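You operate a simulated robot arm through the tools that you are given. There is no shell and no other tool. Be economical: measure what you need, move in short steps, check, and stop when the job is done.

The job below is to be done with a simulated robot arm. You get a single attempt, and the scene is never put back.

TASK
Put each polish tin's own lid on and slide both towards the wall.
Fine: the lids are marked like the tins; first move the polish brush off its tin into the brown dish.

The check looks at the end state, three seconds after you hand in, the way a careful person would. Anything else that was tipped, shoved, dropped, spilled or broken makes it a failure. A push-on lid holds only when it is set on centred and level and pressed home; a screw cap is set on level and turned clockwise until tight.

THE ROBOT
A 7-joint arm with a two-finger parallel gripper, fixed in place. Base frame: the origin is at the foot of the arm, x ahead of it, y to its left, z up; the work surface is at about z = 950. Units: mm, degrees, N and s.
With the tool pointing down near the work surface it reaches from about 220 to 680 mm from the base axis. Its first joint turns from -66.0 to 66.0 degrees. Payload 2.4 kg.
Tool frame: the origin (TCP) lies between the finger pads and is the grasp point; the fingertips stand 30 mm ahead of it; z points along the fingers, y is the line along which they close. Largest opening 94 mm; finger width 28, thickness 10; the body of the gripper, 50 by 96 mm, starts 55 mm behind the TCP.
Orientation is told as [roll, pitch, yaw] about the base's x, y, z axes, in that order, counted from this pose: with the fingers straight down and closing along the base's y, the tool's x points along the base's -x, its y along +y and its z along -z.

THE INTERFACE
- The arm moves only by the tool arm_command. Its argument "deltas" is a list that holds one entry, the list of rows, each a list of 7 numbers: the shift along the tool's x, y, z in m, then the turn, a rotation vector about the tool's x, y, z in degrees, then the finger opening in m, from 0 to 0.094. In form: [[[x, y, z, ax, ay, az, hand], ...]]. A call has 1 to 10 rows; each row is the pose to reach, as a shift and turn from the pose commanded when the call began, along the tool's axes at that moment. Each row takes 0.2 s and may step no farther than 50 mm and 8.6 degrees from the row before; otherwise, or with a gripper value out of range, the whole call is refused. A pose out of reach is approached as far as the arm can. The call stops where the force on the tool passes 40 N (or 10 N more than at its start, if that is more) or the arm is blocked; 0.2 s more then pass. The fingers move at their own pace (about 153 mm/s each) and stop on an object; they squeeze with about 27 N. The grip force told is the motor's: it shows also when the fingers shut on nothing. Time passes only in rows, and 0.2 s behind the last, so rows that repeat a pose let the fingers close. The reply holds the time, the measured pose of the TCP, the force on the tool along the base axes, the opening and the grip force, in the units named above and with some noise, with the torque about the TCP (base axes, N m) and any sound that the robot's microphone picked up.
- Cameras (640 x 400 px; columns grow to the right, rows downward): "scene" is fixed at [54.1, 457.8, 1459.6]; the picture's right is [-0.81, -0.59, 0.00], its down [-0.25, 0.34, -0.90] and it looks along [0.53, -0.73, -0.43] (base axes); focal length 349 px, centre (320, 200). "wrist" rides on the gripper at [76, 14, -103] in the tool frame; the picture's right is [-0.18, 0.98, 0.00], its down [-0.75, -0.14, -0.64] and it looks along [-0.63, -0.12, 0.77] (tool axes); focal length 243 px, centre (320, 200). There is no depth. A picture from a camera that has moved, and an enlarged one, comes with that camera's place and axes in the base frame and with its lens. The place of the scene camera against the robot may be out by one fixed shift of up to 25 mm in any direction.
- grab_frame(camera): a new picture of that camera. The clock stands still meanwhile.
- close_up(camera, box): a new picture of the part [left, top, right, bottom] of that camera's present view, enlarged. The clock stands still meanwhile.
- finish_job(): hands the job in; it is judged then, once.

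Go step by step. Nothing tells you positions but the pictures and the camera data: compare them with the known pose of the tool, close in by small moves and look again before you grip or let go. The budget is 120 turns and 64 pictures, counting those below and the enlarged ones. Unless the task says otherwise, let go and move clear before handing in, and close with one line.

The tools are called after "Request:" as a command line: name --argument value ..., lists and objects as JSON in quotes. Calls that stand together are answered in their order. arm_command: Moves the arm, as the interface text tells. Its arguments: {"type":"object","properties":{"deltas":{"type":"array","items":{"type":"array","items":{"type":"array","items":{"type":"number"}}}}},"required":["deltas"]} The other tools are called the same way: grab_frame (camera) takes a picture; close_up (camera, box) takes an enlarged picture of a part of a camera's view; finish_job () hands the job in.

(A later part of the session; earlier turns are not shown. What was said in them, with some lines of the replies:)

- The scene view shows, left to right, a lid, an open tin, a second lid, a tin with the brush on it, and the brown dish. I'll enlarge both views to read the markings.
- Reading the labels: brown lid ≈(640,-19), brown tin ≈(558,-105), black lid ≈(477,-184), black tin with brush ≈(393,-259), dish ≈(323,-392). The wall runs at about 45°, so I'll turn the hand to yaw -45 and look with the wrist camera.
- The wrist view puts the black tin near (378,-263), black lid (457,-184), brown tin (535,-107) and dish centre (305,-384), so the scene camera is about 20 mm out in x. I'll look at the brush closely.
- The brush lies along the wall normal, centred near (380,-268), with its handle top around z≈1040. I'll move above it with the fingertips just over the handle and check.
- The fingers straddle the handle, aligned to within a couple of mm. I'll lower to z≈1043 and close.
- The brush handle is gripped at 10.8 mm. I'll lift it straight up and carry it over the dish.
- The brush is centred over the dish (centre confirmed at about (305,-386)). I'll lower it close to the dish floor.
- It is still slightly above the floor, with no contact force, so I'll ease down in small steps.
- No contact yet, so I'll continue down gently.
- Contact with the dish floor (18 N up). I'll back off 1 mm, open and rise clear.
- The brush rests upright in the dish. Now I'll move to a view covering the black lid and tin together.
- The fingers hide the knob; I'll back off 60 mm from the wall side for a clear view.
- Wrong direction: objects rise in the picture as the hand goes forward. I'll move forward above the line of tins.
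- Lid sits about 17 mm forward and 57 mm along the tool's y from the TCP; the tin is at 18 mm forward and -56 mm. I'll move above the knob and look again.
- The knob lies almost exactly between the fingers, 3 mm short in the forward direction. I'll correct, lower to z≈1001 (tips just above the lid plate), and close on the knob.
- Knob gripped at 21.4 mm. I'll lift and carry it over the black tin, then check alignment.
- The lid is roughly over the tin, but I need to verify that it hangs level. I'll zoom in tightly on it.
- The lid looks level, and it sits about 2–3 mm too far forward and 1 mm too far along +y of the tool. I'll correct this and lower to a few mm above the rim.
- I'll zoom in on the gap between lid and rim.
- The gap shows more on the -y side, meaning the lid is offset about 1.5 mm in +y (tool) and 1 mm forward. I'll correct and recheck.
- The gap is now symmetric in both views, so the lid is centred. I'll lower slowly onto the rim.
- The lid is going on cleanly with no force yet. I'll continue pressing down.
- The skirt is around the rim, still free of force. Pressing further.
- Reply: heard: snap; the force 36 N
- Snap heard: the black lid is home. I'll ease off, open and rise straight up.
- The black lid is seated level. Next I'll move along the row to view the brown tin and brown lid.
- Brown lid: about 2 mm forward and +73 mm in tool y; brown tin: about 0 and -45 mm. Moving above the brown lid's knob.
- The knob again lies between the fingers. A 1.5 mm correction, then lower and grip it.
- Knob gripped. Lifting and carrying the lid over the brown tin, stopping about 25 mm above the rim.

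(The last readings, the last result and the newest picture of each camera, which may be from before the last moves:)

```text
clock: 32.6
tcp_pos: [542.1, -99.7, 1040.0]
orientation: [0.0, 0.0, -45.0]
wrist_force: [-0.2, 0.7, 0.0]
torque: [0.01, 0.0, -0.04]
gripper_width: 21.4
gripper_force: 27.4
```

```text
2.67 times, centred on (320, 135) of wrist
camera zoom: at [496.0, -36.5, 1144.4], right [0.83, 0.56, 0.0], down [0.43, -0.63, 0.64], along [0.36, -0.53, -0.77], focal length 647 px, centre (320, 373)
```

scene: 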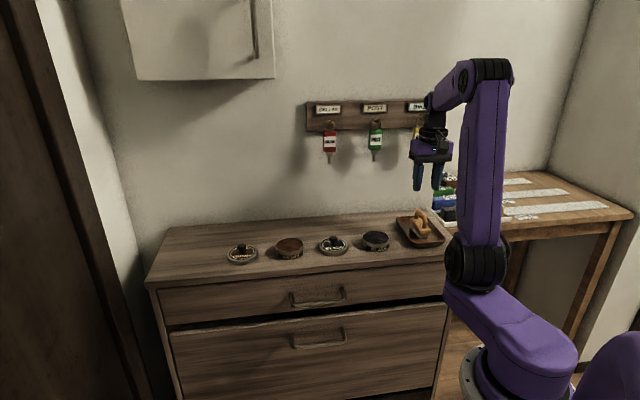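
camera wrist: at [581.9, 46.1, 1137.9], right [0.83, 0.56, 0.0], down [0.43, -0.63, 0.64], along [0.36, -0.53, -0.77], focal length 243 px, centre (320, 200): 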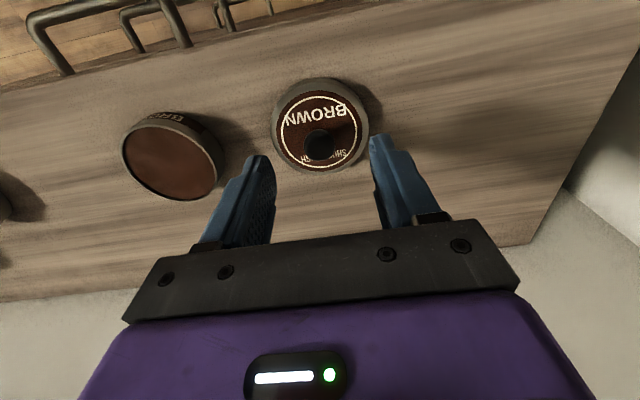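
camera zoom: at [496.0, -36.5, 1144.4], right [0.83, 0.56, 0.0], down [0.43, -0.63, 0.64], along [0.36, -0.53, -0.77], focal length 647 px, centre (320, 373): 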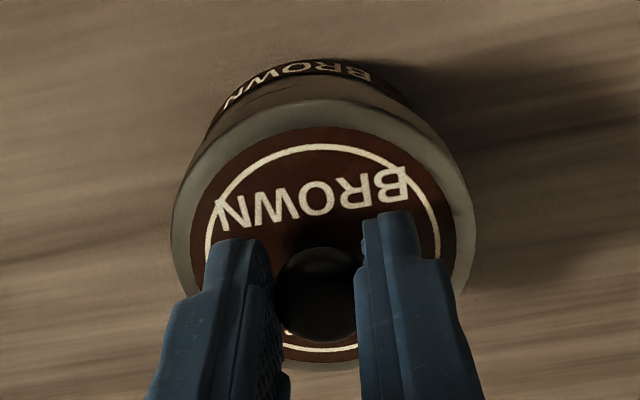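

The lid is about 1.9 mm off in +y (tool) and ~1.2 mm forward. Correcting, then lowering to just above the rim.

Request:
arm_command --deltas '[[[0.0012, -0.0019, 0, 0, 0, 0, 0], [0.0012, -0.0019, 0.006, 0, 0, 0, 0], [0.0012, -0.0019, 0.012, 0, 0, 0, 0], [0.0012, -0.0019, 0.012, 0, 0, 0, 0]]]'

Request:
close_up --camera "scene" --box '[277, 237, 303, 255]'

Request:
close_up --camera "wrist" --box '[280, 75, 370, 120]'

```text
clock: 33.6
tcp_pos: [540.4, -99.8, 1030.5]
orientation: [0.1, 0.1, -45.1]
wrist_force: [0.4, 0.2, 0.6]
torque: [0.0, 0.0, 0.0]
gripper_width: 21.4
gripper_force: 26.6
```

```text
16.00 times, centred on (290, 246) of scene
camera zoom: at [54.1, 457.8, 1459.6], right [-0.81, -0.59, 0.0], down [-0.25, 0.34, -0.9], along [0.53, -0.73, -0.43], focal length 5582 px, centre (800, -536)
```

zoom: 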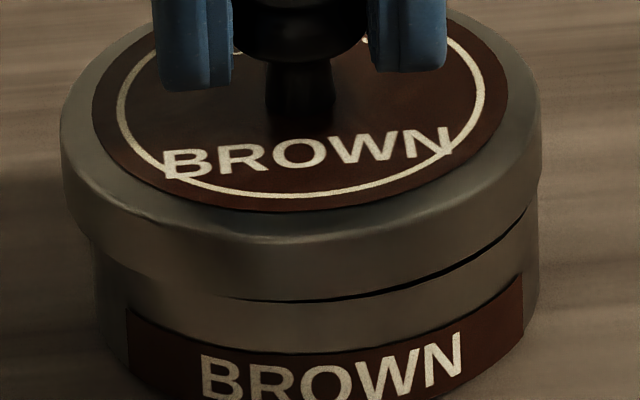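

```text
7.11 times, centred on (325, 98) of wrist
camera zoom: at [495.0, -36.1, 1133.0], right [0.83, 0.56, 0.0], down [0.43, -0.63, 0.64], along [0.36, -0.53, -0.77], focal length 1725 px, centre (284, 929)
```

zoom: 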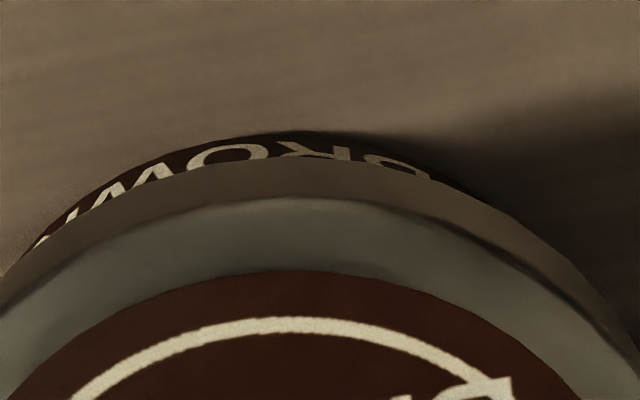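

Comparing both views, the lid must go about 2.7 mm forward and 2 mm in -y (tool). Correcting and rechecking.

Request:
arm_command --deltas '[[[-0.0027, -0.002, 0, 0, 0, 0, 0], [-0.0027, -0.002, 0.002, 0, 0, 0, 0], [-0.0027, -0.002, 0.002, 0, 0, 0, 0]]]'

Request:
close_up --camera "scene" --box '[277, 237, 303, 255]'

Request:
close_up --camera "wrist" --box '[280, 75, 370, 120]'

```text
clock: 34.4
tcp_pos: [540.4, -103.8, 1028.5]
orientation: [0.0, 0.0, -45.0]
wrist_force: [-0.1, 0.5, -0.5]
torque: [-0.01, -0.03, 0.01]
gripper_width: 21.3
gripper_force: 27.1
```

```text
16.00 times, centred on (290, 246) of scene
camera zoom: at [54.1, 457.8, 1459.6], right [-0.81, -0.59, 0.0], down [-0.25, 0.34, -0.9], along [0.53, -0.73, -0.43], focal length 5582 px, centre (800, -536)
```

zoom: 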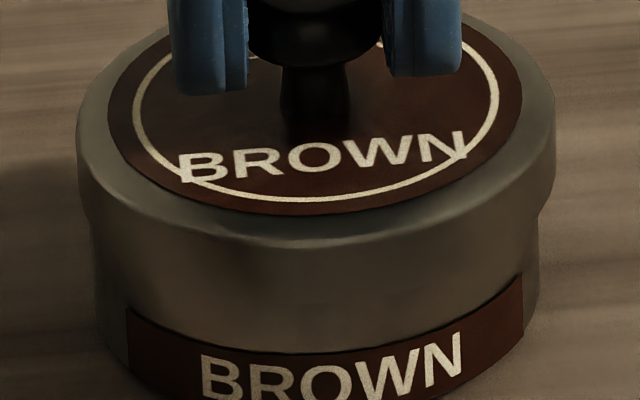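

```text
7.11 times, centred on (325, 98) of wrist
camera zoom: at [494.8, -39.4, 1130.6], right [0.83, 0.56, 0.0], down [0.43, -0.63, 0.64], along [0.36, -0.53, -0.77], focal length 1725 px, centre (284, 929)
```

zoom: 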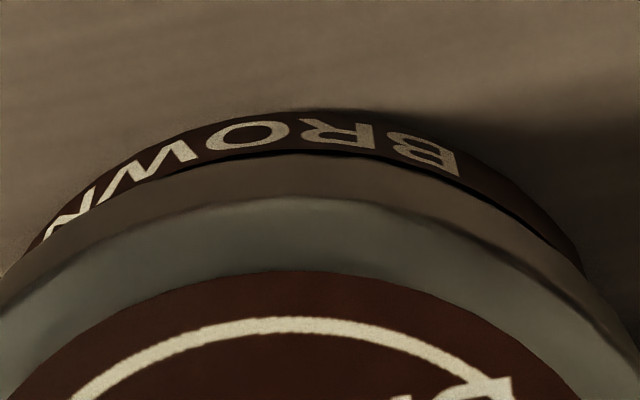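

Nearly centred; a last nudge of 0.7 mm forward and 0.5 mm back in y, then lower slowly.

Request:
arm_command --deltas '[[[-0.0007, 0.0005, 0, 0, 0, 0, 0], [-0.0007, 0.0005, 0.001, 0, 0, 0, 0], [-0.0007, 0.0005, 0.002, 0, 0, 0, 0], [-0.0007, 0.0005, 0.003, 0, 0, 0, 0], [-0.0007, 0.0005, 0.004, 0, 0, 0, 0], [-0.0007, 0.0005, 0.005, 0, 0, 0, 0]]]'

Request:
close_up --camera "scene" --box '[277, 237, 303, 255]'

```text
clock: 35.8
tcp_pos: [540.2, -103.2, 1023.7]
orientation: [0.1, 0.1, -45.0]
wrist_force: [0.3, 0.0, -0.2]
torque: [0.0, 0.02, 0.01]
gripper_width: 21.1
gripper_force: 26.8
```

```text
16.00 times, centred on (290, 246) of scene
camera zoom: at [54.1, 457.8, 1459.6], right [-0.81, -0.59, 0.0], down [-0.25, 0.34, -0.9], along [0.53, -0.73, -0.43], focal length 5582 px, centre (800, -536)
```

zoom: 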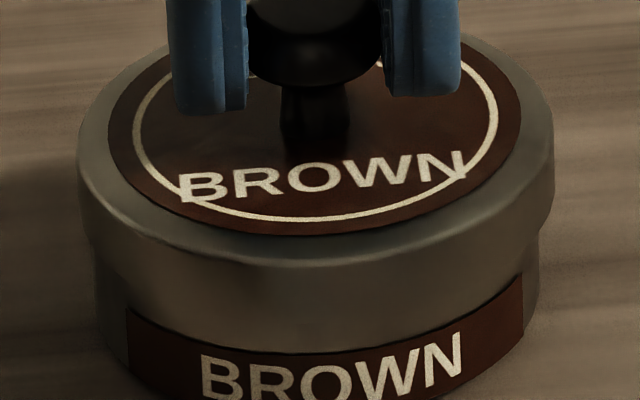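

No force so far and the skirt is at the rim. Continuing down in 1 mm steps until it snaps.

Request:
arm_command --deltas '[[[0, 0.0004, 0.001, 0, 0, 0, 0], [0, 0.0004, 0.002, 0, 0, 0, 0], [0, 0.0004, 0.003, 0, 0, 0, 0], [0, 0.0004, 0.004, 0, 0, 0, 0], [0, 0.0004, 0.005, 0, 0, 0, 0], [0, 0.0004, 0.006, 0, 0, 0, 0]]]'

```text
clock: 37.2
tcp_pos: [542.7, -102.3, 1016.6]
orientation: [0.0, 0.0, -45.0]
wrist_force: [-0.4, 0.4, 0.0]
torque: [-0.01, 0.05, -0.01]
gripper_width: 21.6
gripper_force: 26.3
```

Request:
arm_command --deltas '[[[0, 0, 0.001, 0, 0, 0, 0], [0, 0, 0.002, 0, 0, 0, 0], [0, 0, 0.003, 0, 0, 0, 0], [0, 0, 0.004, 0, 0, 0, 0], [0, 0, 0.005, 0, 0, 0, 0]]]'

Request:
close_up --camera "scene" --box '[270, 233, 310, 263]'

```text
clock: 38.4
tcp_pos: [541.0, -103.3, 1014.5]
orientation: [0.2, -0.2, -45.0]
wrist_force: [-8.2, -3.2, 35.1]
torque: [-0.23, 0.02, -0.06]
gripper_width: 21.2
gripper_force: 26.7
heard: snap
```

```text
13.33 times, centred on (290, 248) of scene
camera zoom: at [53.3, 457.9, 1459.6], right [-0.81, -0.59, 0.0], down [-0.25, 0.34, -0.91], along [0.53, -0.73, -0.43], focal length 4652 px, centre (720, -440)
```

zoom: 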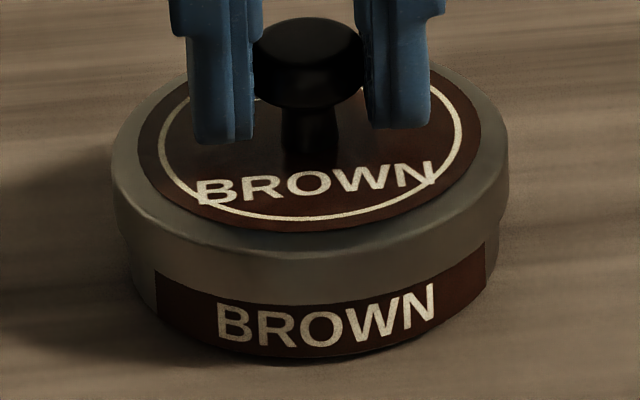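

Second snap: the brown lid is home. Now I'll release, rise, and back off to position behind (room side of) the brown tin.

Request:
arm_command --deltas '[[[0, 0, -0.002, 0, 0, 0, 0], [0, 0, -0.002, 0, 0, 0, 0.05], [0, 0, -0.002, 0, 0, 0, 0.05], [0, 0, -0.02, 0, 0, 0, 0.05], [0, 0, -0.05, 0, 0, 0, 0.04], [0.03, 0, -0.05, 0, 0, 0, 0.04], [0.063, 0, -0.05, 0, 0, 0, 0.04], [0.063, 0, -0.03, 0, 0, 0, 0.04], [0.063, 0, -0.01, 0, 0, 0, 0.04], [0.063, 0, -0.01, 0, 0, 0, 0.04]]]'

Request:
grab_frame --camera "scene"

Request:
grab_frame --camera "wrist"

```text
clock: 40.6
tcp_pos: [495.7, -58.1, 1022.2]
orientation: [0.0, 0.1, -45.0]
wrist_force: [0.2, -0.3, -0.1]
torque: [0.0, 0.01, -0.02]
gripper_width: 40.1
gripper_force: 0.0
```

```text
17 pictures are left
```

scene: 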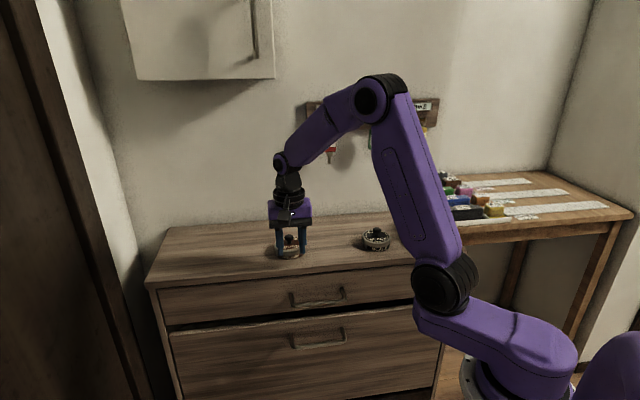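

```text
16 pictures are left
camera wrist: at [450.7, 6.2, 1124.8], right [0.83, 0.56, 0.0], down [0.43, -0.63, 0.64], along [0.36, -0.53, -0.77], focal length 243 px, centre (320, 200)
```

wrist: 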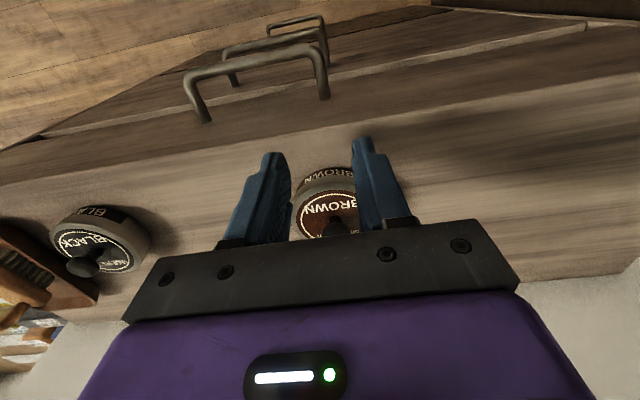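

The hand is right behind the brown tin. I'll lower to finger tips at about z 958 and begin pushing gently.

Request:
arm_command --deltas '[[[0, 0, 0.015, 0, 0, 0, 0.04], [0, 0, 0.033, 0, 0, 0, 0.04], [-0.006, 0, 0.033, 0, 0, 0, 0.04], [-0.012, 0, 0.033, 0, 0, 0, 0.04], [-0.018, 0, 0.033, 0, 0, 0, 0.04], [-0.024, 0, 0.033, 0, 0, 0, 0.04], [-0.03, 0, 0.033, 0, 0, 0, 0.04]]]'

Request:
close_up --camera "scene" --box '[250, 190, 410, 290]'

```text
clock: 42.2
tcp_pos: [518.9, -79.6, 987.8]
orientation: [0.0, 0.1, -45.0]
wrist_force: [0.0, 1.0, 0.1]
torque: [-0.01, 0.0, 0.01]
gripper_width: 40.0
gripper_force: 0.1
heard: snap
```

```text
4.00 times, centred on (330, 240) of scene
camera zoom: at [54.1, 457.8, 1459.6], right [-0.81, -0.59, 0.0], down [-0.25, 0.34, -0.9], along [0.53, -0.73, -0.43], focal length 1395 px, centre (280, 40)
```

zoom: 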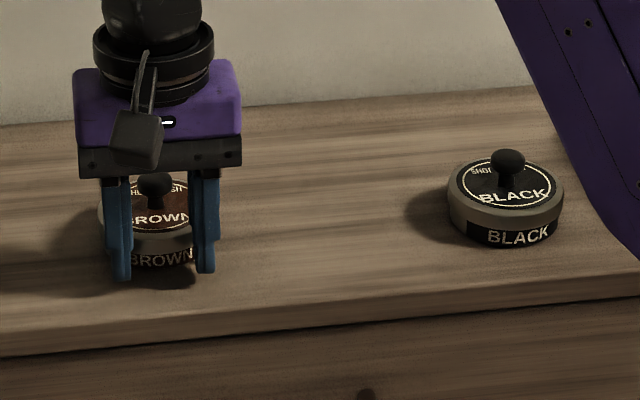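

A snap was heard during the push; I need to check whether the lid stayed on before going further.

Request:
close_up --camera "scene" --box '[270, 230, 310, 260]'

Request:
close_up --camera "wrist" --box '[240, 100, 440, 240]'

```text
13.33 times, centred on (290, 245) of scene
camera zoom: at [54.1, 457.8, 1459.6], right [-0.81, -0.59, 0.0], down [-0.25, 0.34, -0.9], along [0.53, -0.73, -0.43], focal length 4652 px, centre (720, -400)
```

zoom: 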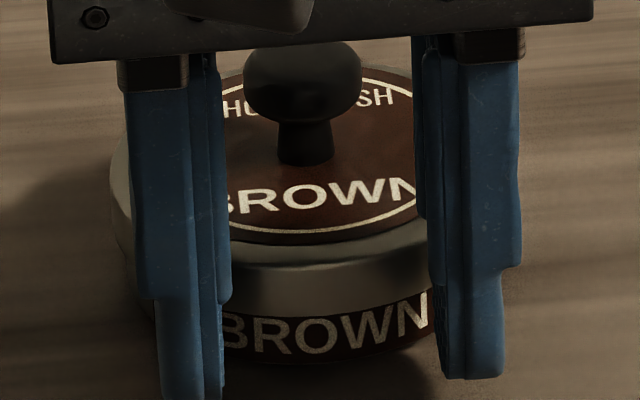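

```text
2.86 times, centred on (340, 170) of wrist
camera zoom: at [472.9, -15.9, 1090.9], right [0.82, 0.57, 0.0], down [0.43, -0.63, 0.64], along [0.36, -0.53, -0.77], focal length 693 px, centre (263, 286)
```

zoom: 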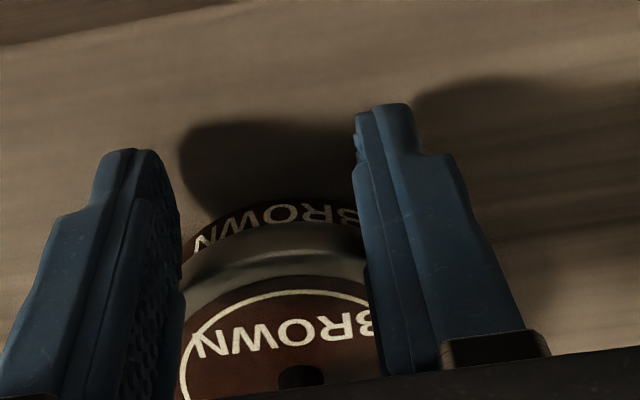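

The lid looks on, but I want an unobstructed view: back off and rise, then compare the two tins.

Request:
arm_command --deltas '[[[0.012, 0, 0, 0, 0, 0, 0.04], [0.03, 0, 0, 0, 0, 0, 0.04], [0.03, 0, -0.04, 0, 0, 0, 0.06], [0.03, 0, -0.08, 0, 0, 0, 0.06], [0.03, 0, -0.12, 0, 0, 0, 0.06], [0.03, 0.04, -0.14, 0, 0, 0, 0.06], [0.03, 0.08, -0.14, 0, 0, 0, 0.06], [0.03, 0.12, -0.14, 0, 0, 0, 0.06], [0.03, 0.12, -0.14, 0, 0, 0, 0.06]]]'

Request:
close_up --camera "scene" --box '[270, 225, 310, 265]'

Request:
close_up --camera "scene" --box '[355, 215, 395, 255]'

```text
clock: 44.2
tcp_pos: [582.4, 28.6, 1126.7]
orientation: [0.0, -0.1, -45.0]
wrist_force: [-0.7, -0.2, -0.5]
torque: [0.01, -0.02, 0.0]
gripper_width: 59.8
gripper_force: 0.0
heard: snap
```

```text
10.00 times, centred on (290, 245) of scene
camera zoom: at [54.1, 457.8, 1459.6], right [-0.81, -0.59, 0.0], down [-0.25, 0.34, -0.9], along [0.53, -0.73, -0.43], focal length 3489 px, centre (620, -250)
```

zoom: 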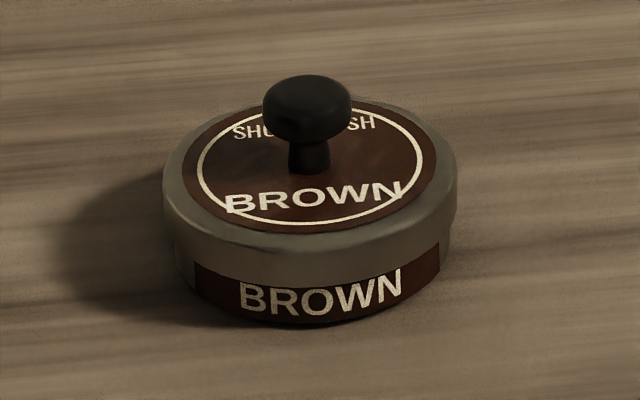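

```text
10.00 times, centred on (375, 235) of scene
camera zoom: at [54.1, 457.8, 1459.6], right [-0.81, -0.59, 0.0], down [-0.25, 0.34, -0.9], along [0.53, -0.73, -0.43], focal length 3489 px, centre (-230, -150)
```

zoom: 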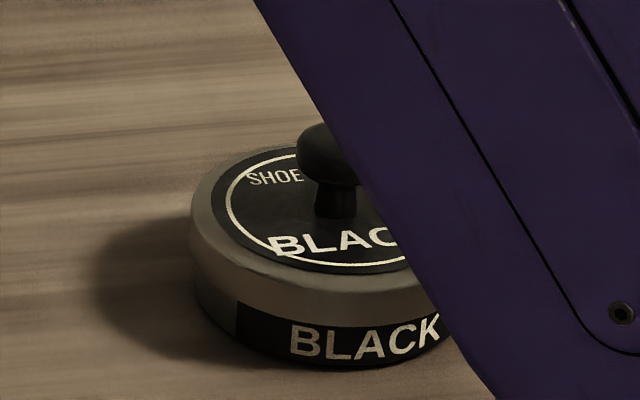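

The brown lid looks level and low, but further snaps were heard, so I'll press both lids again from above on the knob to be sure. Moving above the brown knob.

Request:
arm_command --deltas '[[[-0.02, -0.03, 0, 0, 0, 0, 0.06], [-0.04, -0.06, 0, 0, 0, 0, 0.06], [-0.06, -0.09, 0, 0, 0, 0, 0.06], [-0.077, -0.122, 0, 0, 0, 0, 0.06], [-0.077, -0.122, 0.04, 0, 0, 0, 0.06], [-0.077, -0.122, 0.075, 0, 0, 0, 0.06], [-0.077, -0.122, 0.075, 0, 0, 0, 0.06]]]'

Request:
grab_frame --camera "wrist"

```text
clock: 45.8
tcp_pos: [550.4, -111.4, 1052.8]
orientation: [0.0, 0.0, -45.0]
wrist_force: [0.2, 0.7, -0.2]
torque: [0.02, -0.01, -0.01]
gripper_width: 60.0
gripper_force: 0.1
```

```text
10 pictures are left
camera wrist: at [505.5, -48.0, 1155.9], right [0.83, 0.56, 0.0], down [0.43, -0.63, 0.64], along [0.36, -0.53, -0.77], focal length 243 px, centre (320, 200)
```

wrist: 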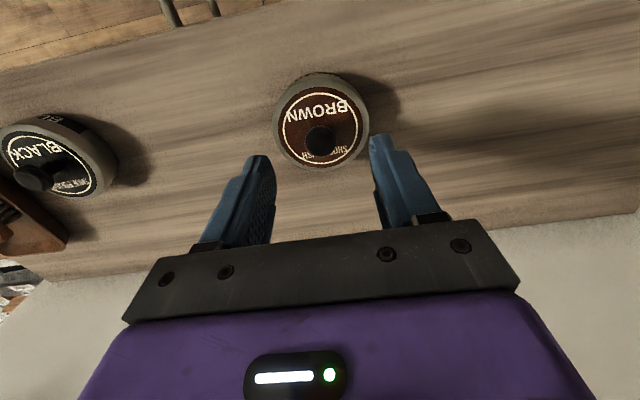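

The hand is centred over the brown knob. I'll close the fingers and press straight down on it.

Request:
arm_command --deltas '[[[0, 0, 0, 0, 0, 0, 0], [0, 0, 0, 0, 0, 0, 0], [0, 0, 0.01, 0, 0, 0, 0], [0, 0, 0.016, 0, 0, 0, 0], [0, 0, 0.018, 0, 0, 0, 0], [0, 0, 0.02, 0, 0, 0, 0], [0, 0, 0.022, 0, 0, 0, 0], [0, 0, 0.024, 0, 0, 0, 0], [0, 0, 0.026, 0, 0, 0, 0], [0, 0, 0.028, 0, 0, 0, 0]]]'

```text
clock: 48.0
tcp_pos: [549.8, -114.5, 1028.6]
orientation: [0.0, -0.2, -44.9]
wrist_force: [-5.6, 2.3, 26.1]
torque: [0.1, 0.15, 0.02]
gripper_width: 0.0
gripper_force: 27.2
```

26 N with no new snap. I'll press a little more, to the limit.

Request:
arm_command --deltas '[[[0, 0, 0.001, 0, 0, 0, 0], [0, 0, 0.002, 0, 0, 0, 0], [0, 0, 0.003, 0, 0, 0, 0]]]'

```text
clock: 48.5
tcp_pos: [551.6, -114.4, 1027.5]
orientation: [0.3, -0.3, -45.0]
wrist_force: [-1.3, 1.0, 7.5]
torque: [0.09, 0.08, -0.01]
gripper_width: 0.1
gripper_force: 26.7
stopped in row 2: the force on the tool passed its limit at 42 N (the readings are from after the stop); the commanded pose is now the measured one
```

Pressed to 42 N with no further movement: the brown lid is home (knob top ≈ z 998). Now the same check on the black lid.

Request:
arm_command --deltas '[[[0, 0, -0.02, 0, 0, 0, 0], [0, 0, -0.045, 0, 0, 0, 0], [0.005, -0.045, -0.045, 0, 0, 0, 0], [0.01, -0.09, -0.045, 0, 0, 0, 0], [0.015, -0.135, -0.045, 0, 0, 0, 0], [0.015, -0.18, -0.045, 0, 0, 0, 0], [0.015, -0.23, -0.045, 0, 0, 0, 0], [0.015, -0.23, -0.045, 0, 0, 0, 0]]]'

Request:
grab_frame --camera "wrist"

```text
clock: 50.3
tcp_pos: [378.1, -265.6, 1071.9]
orientation: [0.1, -0.3, -45.0]
wrist_force: [-0.2, 0.1, -0.4]
torque: [0.01, 0.04, 0.0]
gripper_width: 0.0
gripper_force: 27.1
```

```text
9 pictures are left
camera wrist: at [332.7, -202.2, 1174.8], right [0.82, 0.57, 0.0], down [0.43, -0.63, 0.65], along [0.37, -0.53, -0.76], focal length 243 px, centre (320, 200)
```

wrist: 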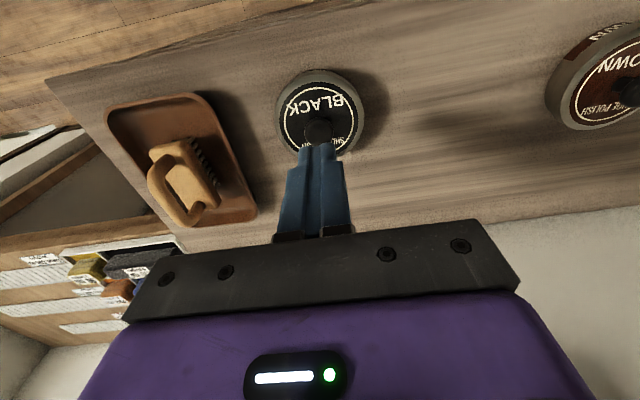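

The closed fingers are over the black knob; pressing down.

Request:
arm_command --deltas '[[[0, 0, 0.018, 0, 0, 0, 0], [0, 0, 0.032, 0, 0, 0, 0], [0, 0, 0.036, 0, 0, 0, 0], [0, 0, 0.038, 0, 0, 0, 0], [0, 0, 0.04, 0, 0, 0, 0], [0, 0, 0.042, 0, 0, 0, 0], [0, 0, 0.044, 0, 0, 0, 0], [0, 0, 0.046, 0, 0, 0, 0], [0, 0, 0.048, 0, 0, 0, 0], [0, 0, 0.05, 0, 0, 0, 0]]]'

```text
clock: 52.2
tcp_pos: [378.3, -265.4, 1029.2]
orientation: [0.2, -0.6, -45.0]
wrist_force: [-5.1, 4.9, 12.5]
torque: [0.14, 0.14, -0.02]
gripper_width: 0.1
gripper_force: 27.1
stopped in row 9: the force on the tool passed its limit at 46 N (the readings are from after the stop); the commanded pose is now the measured one
```

Both knob tops are at the same height, so both lids are home. To keep the lids held down while sliding, I'll grip the black knob and slide the tin by it.

Request:
arm_command --deltas '[[[0, 0, -0.015, 0.5, 0.3, 0, 0], [0, 0, -0.025, 0.5, 0.3, 0, 0.05], [0, 0, -0.025, 0.5, 0.3, 0, 0.05], [0, 0, 0, 0.5, 0.3, 0, 0.05], [0, 0, 0.015, 0.5, 0.3, 0, 0.05], [0, 0, 0.02, 0.5, 0.3, 0, 0.05], [0, 0, 0.02, 0.5, 0.3, 0, 0.02], [0, 0, 0.02, 0.5, 0.3, 0, 0.0], [0, 0, 0.02, 0.5, 0.3, 0, 0.0]]]'

```text
clock: 54.2
tcp_pos: [378.6, -265.7, 1008.6]
orientation: [-0.4, -0.1, -45.0]
wrist_force: [-0.3, 0.0, 0.4]
torque: [-0.02, -0.02, -0.02]
gripper_width: 21.4
gripper_force: 26.5
heard: snap
```

Another snap was heard; I'll look at the black tin closely before moving.

Request:
close_up --camera "scene" --box '[355, 220, 395, 250]'

```text
13.33 times, centred on (375, 235) of scene
camera zoom: at [54.1, 457.8, 1459.6], right [-0.81, -0.59, 0.0], down [-0.25, 0.34, -0.9], along [0.53, -0.73, -0.43], focal length 4652 px, centre (-413, -267)
```

zoom: 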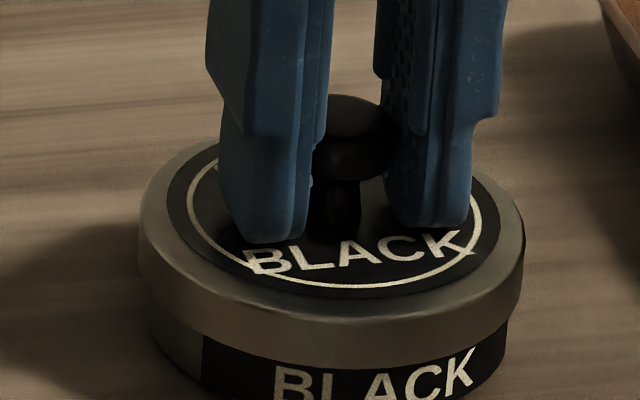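

The lid is on and level, but shows slightly more label than the brown one. While holding the knob I'll press once more to make sure it is fully home.

Request:
arm_command --deltas '[[[0, 0, 0.001, 0, 0, 0, 0], [0, 0, 0.002, 0, 0, 0, 0], [0, 0, 0.003, 0, 0, 0, 0], [0, 0, 0.004, 0, 0, 0, 0], [0, 0, 0.005, 0, 0, 0, 0]]]'

```text
clock: 55.4
tcp_pos: [381.3, -268.1, 1006.1]
orientation: [-0.2, -0.5, -45.0]
wrist_force: [-2.5, 1.9, 10.8]
torque: [0.05, 0.04, 0.0]
gripper_width: 21.3
gripper_force: 27.3
stopped in row 5: the force on the tool passed its limit at 41 N (the readings are from after the stop); the commanded pose is now the measured one
```

Fully home: 41 N without any give. Now sliding the black tin toward the wall in small steps, first 25 mm.

Request:
arm_command --deltas '[[[0, 0, -0.0005, 0, 0, 0, 0], [-0.005, 0, -0.0005, 0, 0, 0, 0], [-0.01, 0, -0.0005, 0, 0, 0, 0], [-0.015, 0, -0.0005, 0, 0, 0, 0], [-0.02, 0, -0.0005, 0, 0, 0, 0], [-0.025, 0, -0.0005, 0, 0, 0, 0]]]'

```text
clock: 56.8
tcp_pos: [398.2, -283.9, 1006.2]
orientation: [-0.2, -0.5, -45.0]
wrist_force: [-4.6, 4.5, 19.1]
torque: [0.13, 0.12, 0.05]
gripper_width: 21.3
gripper_force: 27.0
```

It slides with ~19 N downward preload; I'll lift slightly to reduce that and continue another 50 mm.

Request:
arm_command --deltas '[[[0, 0, -0.0007, 0, 0, 0, 0], [-0.006, 0, -0.0008, 0, 0, 0, 0], [-0.012, 0, -0.0009, 0, 0, 0, 0], [-0.018, 0, -0.0009, 0, 0, 0, 0], [-0.024, 0, -0.001, 0, 0, 0, 0], [-0.03, 0, -0.001, 0, 0, 0, 0], [-0.036, 0, -0.0011, 0, 0, 0, 0], [-0.042, 0, -0.0012, 0, 0, 0, 0], [-0.048, 0, -0.0013, 0, 0, 0, 0]]]'

Request:
grab_frame --camera "scene"

```text
clock: 58.8
tcp_pos: [430.7, -319.4, 1007.7]
orientation: [-0.4, -0.6, -45.0]
wrist_force: [0.3, 0.8, -0.4]
torque: [0.03, 0.01, -0.01]
gripper_width: 21.4
gripper_force: 27.2
```

```text
7 pictures are left
```

scene: 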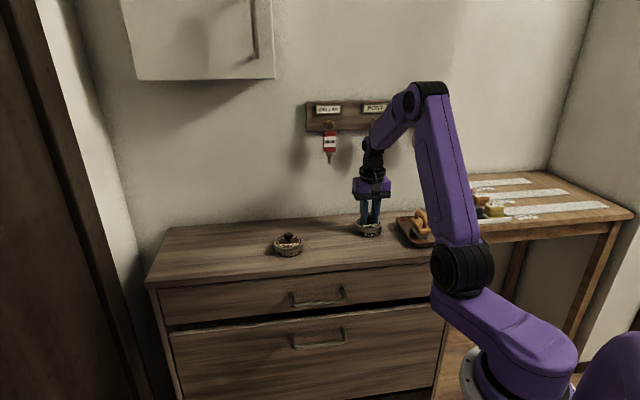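

The black tin has moved about 75 mm. I'll go 18 mm more, keeping clear of the hanging bottles, then release and rise while backing away from the wall.

Request:
arm_command --deltas '[[[-0.006, 0, 0.0003, 0, 0, 0, 0], [-0.012, 0, 0.0002, 0, 0, 0, 0], [-0.018, 0, 0.0001, 0, 0, 0, 0], [-0.018, 0, 0.0001, 0, 0, 0, 0]]]'

```text
clock: 59.8
tcp_pos: [444.3, -331.2, 1008.1]
orientation: [-0.3, -0.4, -45.0]
wrist_force: [-0.9, 0.1, -0.6]
torque: [0.03, 0.02, 0.02]
gripper_width: 21.4
gripper_force: 27.2
```

Lowering a touch to be sure it stands on the surface, then opening and leaving.

Request:
arm_command --deltas '[[[0, 0, 0.0008, 0, 0, 0, 0], [0, 0, 0.0008, 0, 0, 0, 0.03], [0, 0, 0.0002, 0, 0, 0, 0.05], [0, 0, -0.02, 0, 0, 0, 0.05], [0, 0, -0.045, 0, 0, 0, 0.05], [0.04, 0, -0.045, 0, 0, 0, 0.05], [0.08, 0, -0.045, 0, 0, 0, 0.05], [0.08, 0.04, -0.045, 0, 0, 0, 0.05]]]'

Request:
close_up --camera "scene" --box '[260, 195, 440, 275]'

```text
clock: 61.6
tcp_pos: [417.0, -245.0, 1053.7]
orientation: [-0.3, -0.6, -45.0]
wrist_force: [-0.3, 0.5, 0.3]
torque: [-0.02, 0.02, 0.01]
gripper_width: 49.8
gripper_force: 0.1
heard: snap
```

```text
3.56 times, centred on (350, 235) of scene
camera zoom: at [54.1, 457.8, 1459.6], right [-0.81, -0.59, 0.0], down [-0.25, 0.34, -0.9], along [0.53, -0.73, -0.43], focal length 1240 px, centre (213, 76)
```

zoom: 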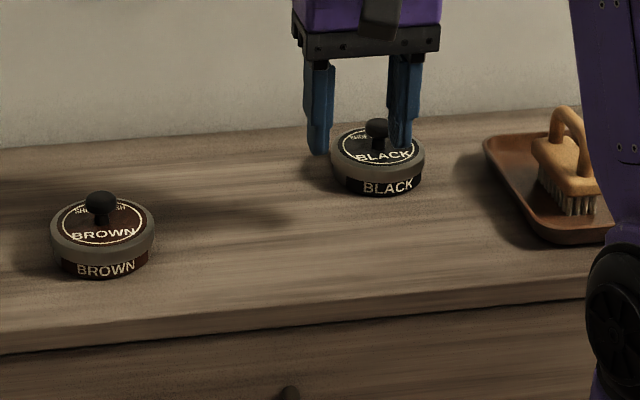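

The black tin is near the wall with its lid level. Now to the brown tin: move over its knob.

Request:
arm_command --deltas '[[[0, 0.04, -0.005, 0.2, 0.6, 0, 0.05], [0, 0.08, -0.005, 0.2, 0.6, 0, 0.05], [0, 0.12, -0.005, 0.2, 0.6, 0, 0.05], [-0.001, 0.16, -0.005, 0.2, 0.6, 0, 0.05], [-0.002, 0.188, -0.005, 0.2, 0.6, 0, 0.05], [-0.002, 0.188, -0.005, 0.2, 0.6, 0, 0.05]]]'

Request:
grab_frame --camera "wrist"

```text
clock: 63.0
tcp_pos: [552.0, -112.7, 1058.6]
orientation: [-0.4, 0.1, -45.0]
wrist_force: [-0.9, -0.7, 0.3]
torque: [-0.01, 0.01, -0.01]
gripper_width: 50.0
gripper_force: 0.0
```

```text
5 pictures are left
camera wrist: at [507.7, -49.1, 1159.9], right [0.82, 0.56, -0.01], down [0.44, -0.63, 0.64], along [0.36, -0.53, -0.77], focal length 243 px, centre (320, 200)
```

wrist: 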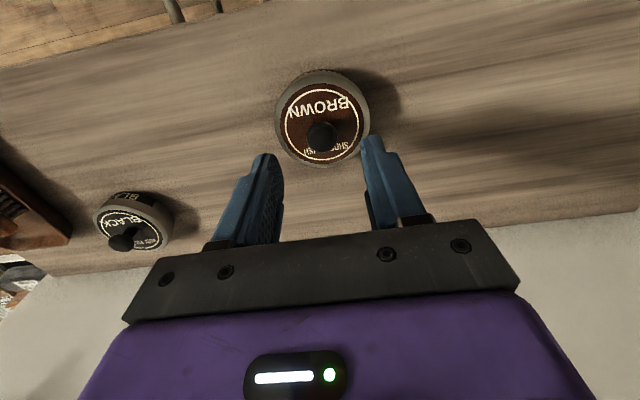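

Aligned over the brown knob. Lowering and gripping.

Request:
arm_command --deltas '[[[0, 0, 0.02, -0.28, 0.28, 0, 0.05], [0, 0, 0.04, -0.28, 0.28, 0, 0.05], [0, 0, 0.051, -0.28, 0.28, 0, 0.05], [0, 0, 0.051, -0.28, 0.28, 0, 0.03], [0, 0, 0.051, -0.28, 0.28, 0, 0.0], [0, 0, 0.051, -0.28, 0.28, 0, 0.0]]]'

```text
clock: 64.4
tcp_pos: [551.0, -113.9, 1007.1]
orientation: [0.0, 0.0, -44.9]
wrist_force: [5.3, 1.5, 23.8]
torque: [0.04, -0.13, 0.08]
gripper_width: 21.2
gripper_force: 27.0
```

Gripped, with 24 N preload; raising about 1 mm and sliding forward.

Request:
arm_command --deltas '[[[0, 0, -0.0008, 0, 0, 0, 0], [-0.005, 0, -0.0008, 0, 0, 0, 0], [-0.01, 0, -0.0008, 0, 0, 0, 0], [-0.016, 0, -0.0008, 0, 0, 0, 0], [-0.022, 0, -0.0008, 0, 0, 0, 0], [-0.028, 0, -0.0008, 0, 0, 0, 0]]]'

```text
clock: 65.8
tcp_pos: [569.9, -135.0, 1006.1]
orientation: [-0.2, 0.5, -44.9]
wrist_force: [-7.4, 4.8, 24.3]
torque: [0.08, 0.08, -0.03]
gripper_width: 21.5
gripper_force: 26.9
```

Still 24 N; I'll lift another 0.8 mm and continue.

Request:
arm_command --deltas '[[[0, 0, -0.0008, 0, 0, 0, 0], [-0.006, 0, -0.0009, 0, 0, 0, 0], [-0.012, 0, -0.0009, 0, 0, 0, 0], [-0.018, 0, -0.001, 0, 0, 0, 0], [-0.024, 0, -0.001, 0, 0, 0, 0], [-0.03, 0, -0.001, 0, 0, 0, 0]]]'

```text
clock: 67.2
tcp_pos: [589.7, -155.9, 1006.7]
orientation: [-0.3, 0.5, -45.0]
wrist_force: [-0.2, 0.0, -0.3]
torque: [0.0, -0.05, -0.02]
gripper_width: 21.3
gripper_force: 26.9
heard: snap
```

A snap again while the preload vanished, so the lid may have loosened. I'll press down again here and listen.

Request:
arm_command --deltas '[[[0, 0, 0.0008, 0, 0, 0, 0], [0, 0, 0.0016, 0, 0, 0, 0], [0, 0, 0.0024, 0, 0, 0, 0], [0, 0, 0.0032, 0, 0, 0, 0], [0, 0, 0.004, 0, 0, 0, 0]]]'

Request:
close_up --camera "scene" --box '[262, 215, 312, 250]'

```text
clock: 68.6
tcp_pos: [591.8, -157.5, 1005.1]
orientation: [-0.2, -0.1, -45.0]
wrist_force: [-0.6, 0.5, 7.8]
torque: [0.06, 0.02, -0.01]
gripper_width: 21.4
gripper_force: 26.9
stopped in row 5: the force on the tool passed its limit at 41 N (the readings are from after the stop); the commanded pose is now the measured one
```

```text
11.43 times, centred on (287, 232) of scene
camera zoom: at [54.0, 457.9, 1459.6], right [-0.81, -0.59, 0.0], down [-0.25, 0.34, -0.9], along [0.53, -0.73, -0.43], focal length 3987 px, centre (697, -171)
```

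zoom: 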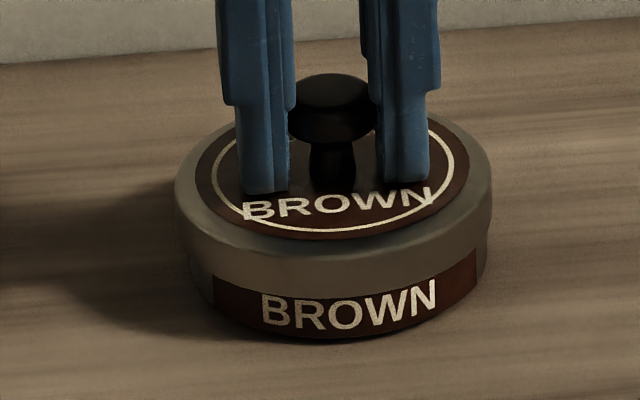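

At 41 N nothing gave and the lid sits level, so it is home. Sliding the remaining 26 mm with light preload, then releasing.

Request:
arm_command --deltas '[[[0, 0, -0.0003, 0, 0, 0, 0], [-0.006, 0, -0.0003, 0, 0, 0, 0], [-0.012, 0, -0.0003, 0, 0, 0, 0], [-0.018, 0, -0.0003, 0, 0, 0, 0], [-0.024, 0, -0.0003, 0, 0, 0, 0], [-0.026, 0, -0.0003, 0, 0, 0, 0]]]'

```text
clock: 70.0
tcp_pos: [609.3, -175.2, 1005.7]
orientation: [0.0, 0.1, -45.0]
wrist_force: [-3.7, 1.2, 8.0]
torque: [0.07, 0.05, -0.04]
gripper_width: 21.2
gripper_force: 26.9
```

Releasing the brown knob while keeping light contact, then rising straight up.

Request:
arm_command --deltas '[[[0, 0, 0, 0, 0, 0, 0.03], [0, 0, 0, 0, 0, 0, 0.05], [0, 0, -0.01, 0, 0, 0, 0.05], [0, 0, -0.03, 0, 0, 0, 0.05], [0, 0, -0.045, 0, 0, 0, 0.05], [0, 0, -0.045, 0, 0, 0, 0.0], [0, 0, -0.045, 0, 0, 0, 0.0], [0, 0, -0.045, 0, 0, 0, 0.0]]]'

```text
clock: 71.8
tcp_pos: [610.2, -176.3, 1052.0]
orientation: [-0.1, 0.1, -45.1]
wrist_force: [0.2, -0.3, 0.1]
torque: [-0.03, 0.0, -0.02]
gripper_width: 0.0
gripper_force: 27.4
heard: snap
```

Again a snap on release. I'll press on top of the knob and compare its height with before (TCP ≈1028 at contact).

Request:
arm_command --deltas '[[[0, 0, 0.012, 0, 0, 0, 0], [0, 0, 0.018, 0, 0, 0, 0], [0, 0, 0.02, 0, 0, 0, 0], [0, 0, 0.021, 0, 0, 0, 0], [0, 0, 0.022, 0, 0, 0, 0], [0, 0, 0.023, 0, 0, 0, 0]]]'

```text
clock: 73.2
tcp_pos: [609.4, -174.4, 1027.9]
orientation: [-0.1, 0.2, -45.0]
wrist_force: [-2.2, -0.1, 5.2]
torque: [0.07, 0.05, 0.0]
gripper_width: 0.1
gripper_force: 27.2
```

Same height as before. Pressing up to the limit for a final confirmation.

Request:
arm_command --deltas '[[[0, 0, 0.001, 0, 0, 0, 0], [0, 0, 0.002, 0, 0, 0, 0], [0, 0, 0.003, 0, 0, 0, 0], [0, 0, 0.004, 0, 0, 0, 0]]]'

```text
clock: 74.3
tcp_pos: [612.0, -175.4, 1028.0]
orientation: [0.1, -0.3, -45.0]
wrist_force: [-1.3, 0.8, 5.8]
torque: [0.04, 0.06, 0.02]
gripper_width: 0.0
gripper_force: 27.2
stopped in row 4: the force on the tool passed its limit at 40 N (the readings are from after the stop); the commanded pose is now the measured one
```

Solid: the brown lid is home. Now rise, back away from the wall, travel along the row, and approach above the black knob for the same check.

Request:
arm_command --deltas '[[[0, 0, -0.01, 0, 0, 0, 0], [0, 0, -0.04, 0, 0, 0, 0], [0.045, 0, -0.04, 0, 0, 0, 0], [0.08, -0.03, -0.04, 0, 0, 0, 0], [0.088, -0.075, -0.04, 0, 0, 0, 0], [0.088, -0.12, -0.04, 0, 0, 0, 0], [0.088, -0.165, -0.04, 0, 0, 0, 0], [0.088, -0.21, -0.04, 0, 0, 0, 0], [0.06, -0.228, -0.04, 0, 0, 0, 0], [0.03, -0.228, -0.04, 0, 0, 0, 0]]]'

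Request:
grab_frame --camera "wrist"

```text
clock: 76.5
tcp_pos: [428.9, -313.7, 1068.5]
orientation: [0.1, -0.1, -45.1]
wrist_force: [-0.4, -0.3, -0.3]
torque: [-0.03, 0.01, -0.01]
gripper_width: 0.2
gripper_force: 26.8
```

```text
3 pictures are left
camera wrist: at [383.2, -250.2, 1170.5], right [0.83, 0.56, 0.0], down [0.43, -0.63, 0.65], along [0.37, -0.53, -0.76], focal length 243 px, centre (320, 200)
```

wrist: 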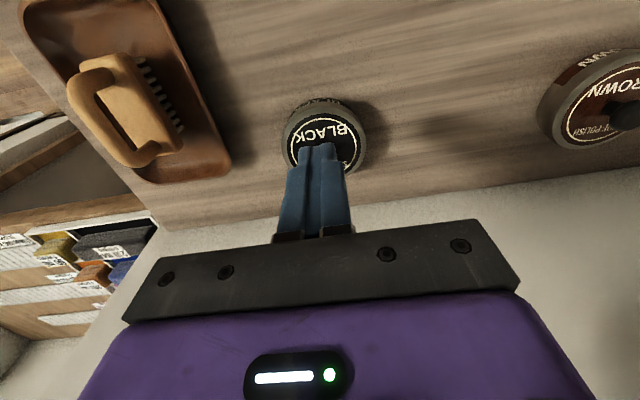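

The black knob is 22 mm further forward. Moving over it and pressing.

Request:
arm_command --deltas '[[[-0.012, 0, 0, 0, 0, 0, 0], [-0.022, 0, 0, 0, 0, 0, 0], [-0.022, 0, 0.02, 0, 0, 0, 0], [-0.022, 0, 0.034, 0, 0, 0, 0], [-0.022, 0, 0.038, 0, 0, 0, 0], [-0.022, 0, 0.04, 0, 0, 0, 0], [-0.022, 0, 0.041, 0, 0, 0, 0], [-0.022, 0, 0.042, 0, 0, 0, 0], [-0.022, 0, 0.043, 0, 0, 0, 0], [-0.022, 0, 0.044, 0, 0, 0, 0]]]'

```text
clock: 78.6
tcp_pos: [444.7, -330.9, 1027.9]
orientation: [0.1, -0.7, -45.0]
wrist_force: [-1.9, 1.5, 8.5]
torque: [0.06, 0.09, 0.01]
gripper_width: 0.1
gripper_force: 27.3
stopped in row 10: the force on the tool passed its limit at 43 N (the readings are from after the stop); the commanded pose is now the measured one
```

Same height (1028) and firm at 43 N: the black lid is home too. I'll rise and withdraw well clear, then take a last look.

Request:
arm_command --deltas '[[[0, 0, -0.01, 0, 0, 0, 0], [0, 0, -0.04, 0, 0, 0, 0], [0.04, 0, -0.05, 0, 0, 0, 0], [0.08, 0, -0.08, 0, 0, 0, 0], [0.12, 0, -0.12, 0, 0, 0, 0], [0.14, 0, -0.16, 0, 0, 0, 0], [0.14, 0, -0.16, 0, 0, 0, 0]]]'

Request:
close_up --camera "scene" --box '[250, 180, 450, 280]'

```text
refused: row 5 steps farther than a row can; nothing moved
```

```text
3.20 times, centred on (350, 230) of scene
camera zoom: at [53.9, 458.0, 1459.6], right [-0.81, -0.59, 0.0], down [-0.25, 0.34, -0.9], along [0.53, -0.73, -0.43], focal length 1116 px, centre (224, 104)
```

zoom: 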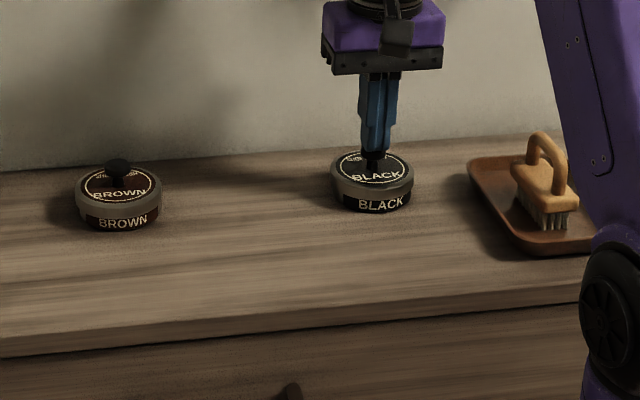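

The step was too long and nothing moved; I'll retreat with shorter steps.

Request:
arm_command --deltas '[[[0, 0, -0.008, 0, 0, 0, 0], [0, 0, -0.035, 0, 0, 0, 0], [0.03, 0, -0.045, 0, 0, 0, 0], [0.06, 0, -0.06, 0, 0, 0, 0], [0.09, 0, -0.09, 0, 0, 0, 0], [0.12, 0, -0.12, 0, 0, 0, 0], [0.14, 0, -0.15, 0, 0, 0, 0], [0.14, 0, -0.15, 0, 0, 0, 0]]]'

Request:
close_up --camera "scene" --box '[260, 200, 400, 260]'

```text
clock: 80.4
tcp_pos: [345.4, -231.9, 1174.3]
orientation: [0.1, -0.7, -45.1]
wrist_force: [0.2, 0.3, -0.4]
torque: [0.0, 0.02, 0.01]
gripper_width: 0.0
gripper_force: 27.3
```

```text
4.57 times, centred on (330, 230) of scene
camera zoom: at [54.1, 457.8, 1459.6], right [-0.81, -0.59, 0.0], down [-0.25, 0.34, -0.9], along [0.53, -0.73, -0.43], focal length 1595 px, centre (274, 63)
```

zoom: 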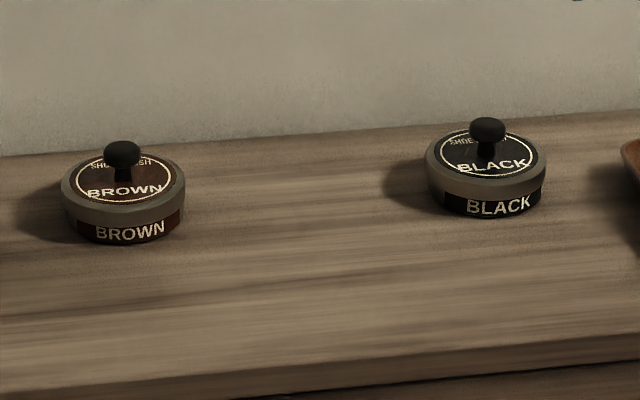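

Both tins are near the wall with their own lids on level, the brush is in the dish, and the arm is clear, so I'm handing in.

Request:
finish_job

```text
The job is handed in.
```

I put the brush in the brown dish, pressed each tin's own lid on, and slid both tins about 95 mm towards the wall, leaving a gap of roughly 50 mm. I heard unexplained snaps while pushing and releasing the tins, but afterwards both lids took about 40 N without giving and looked level.
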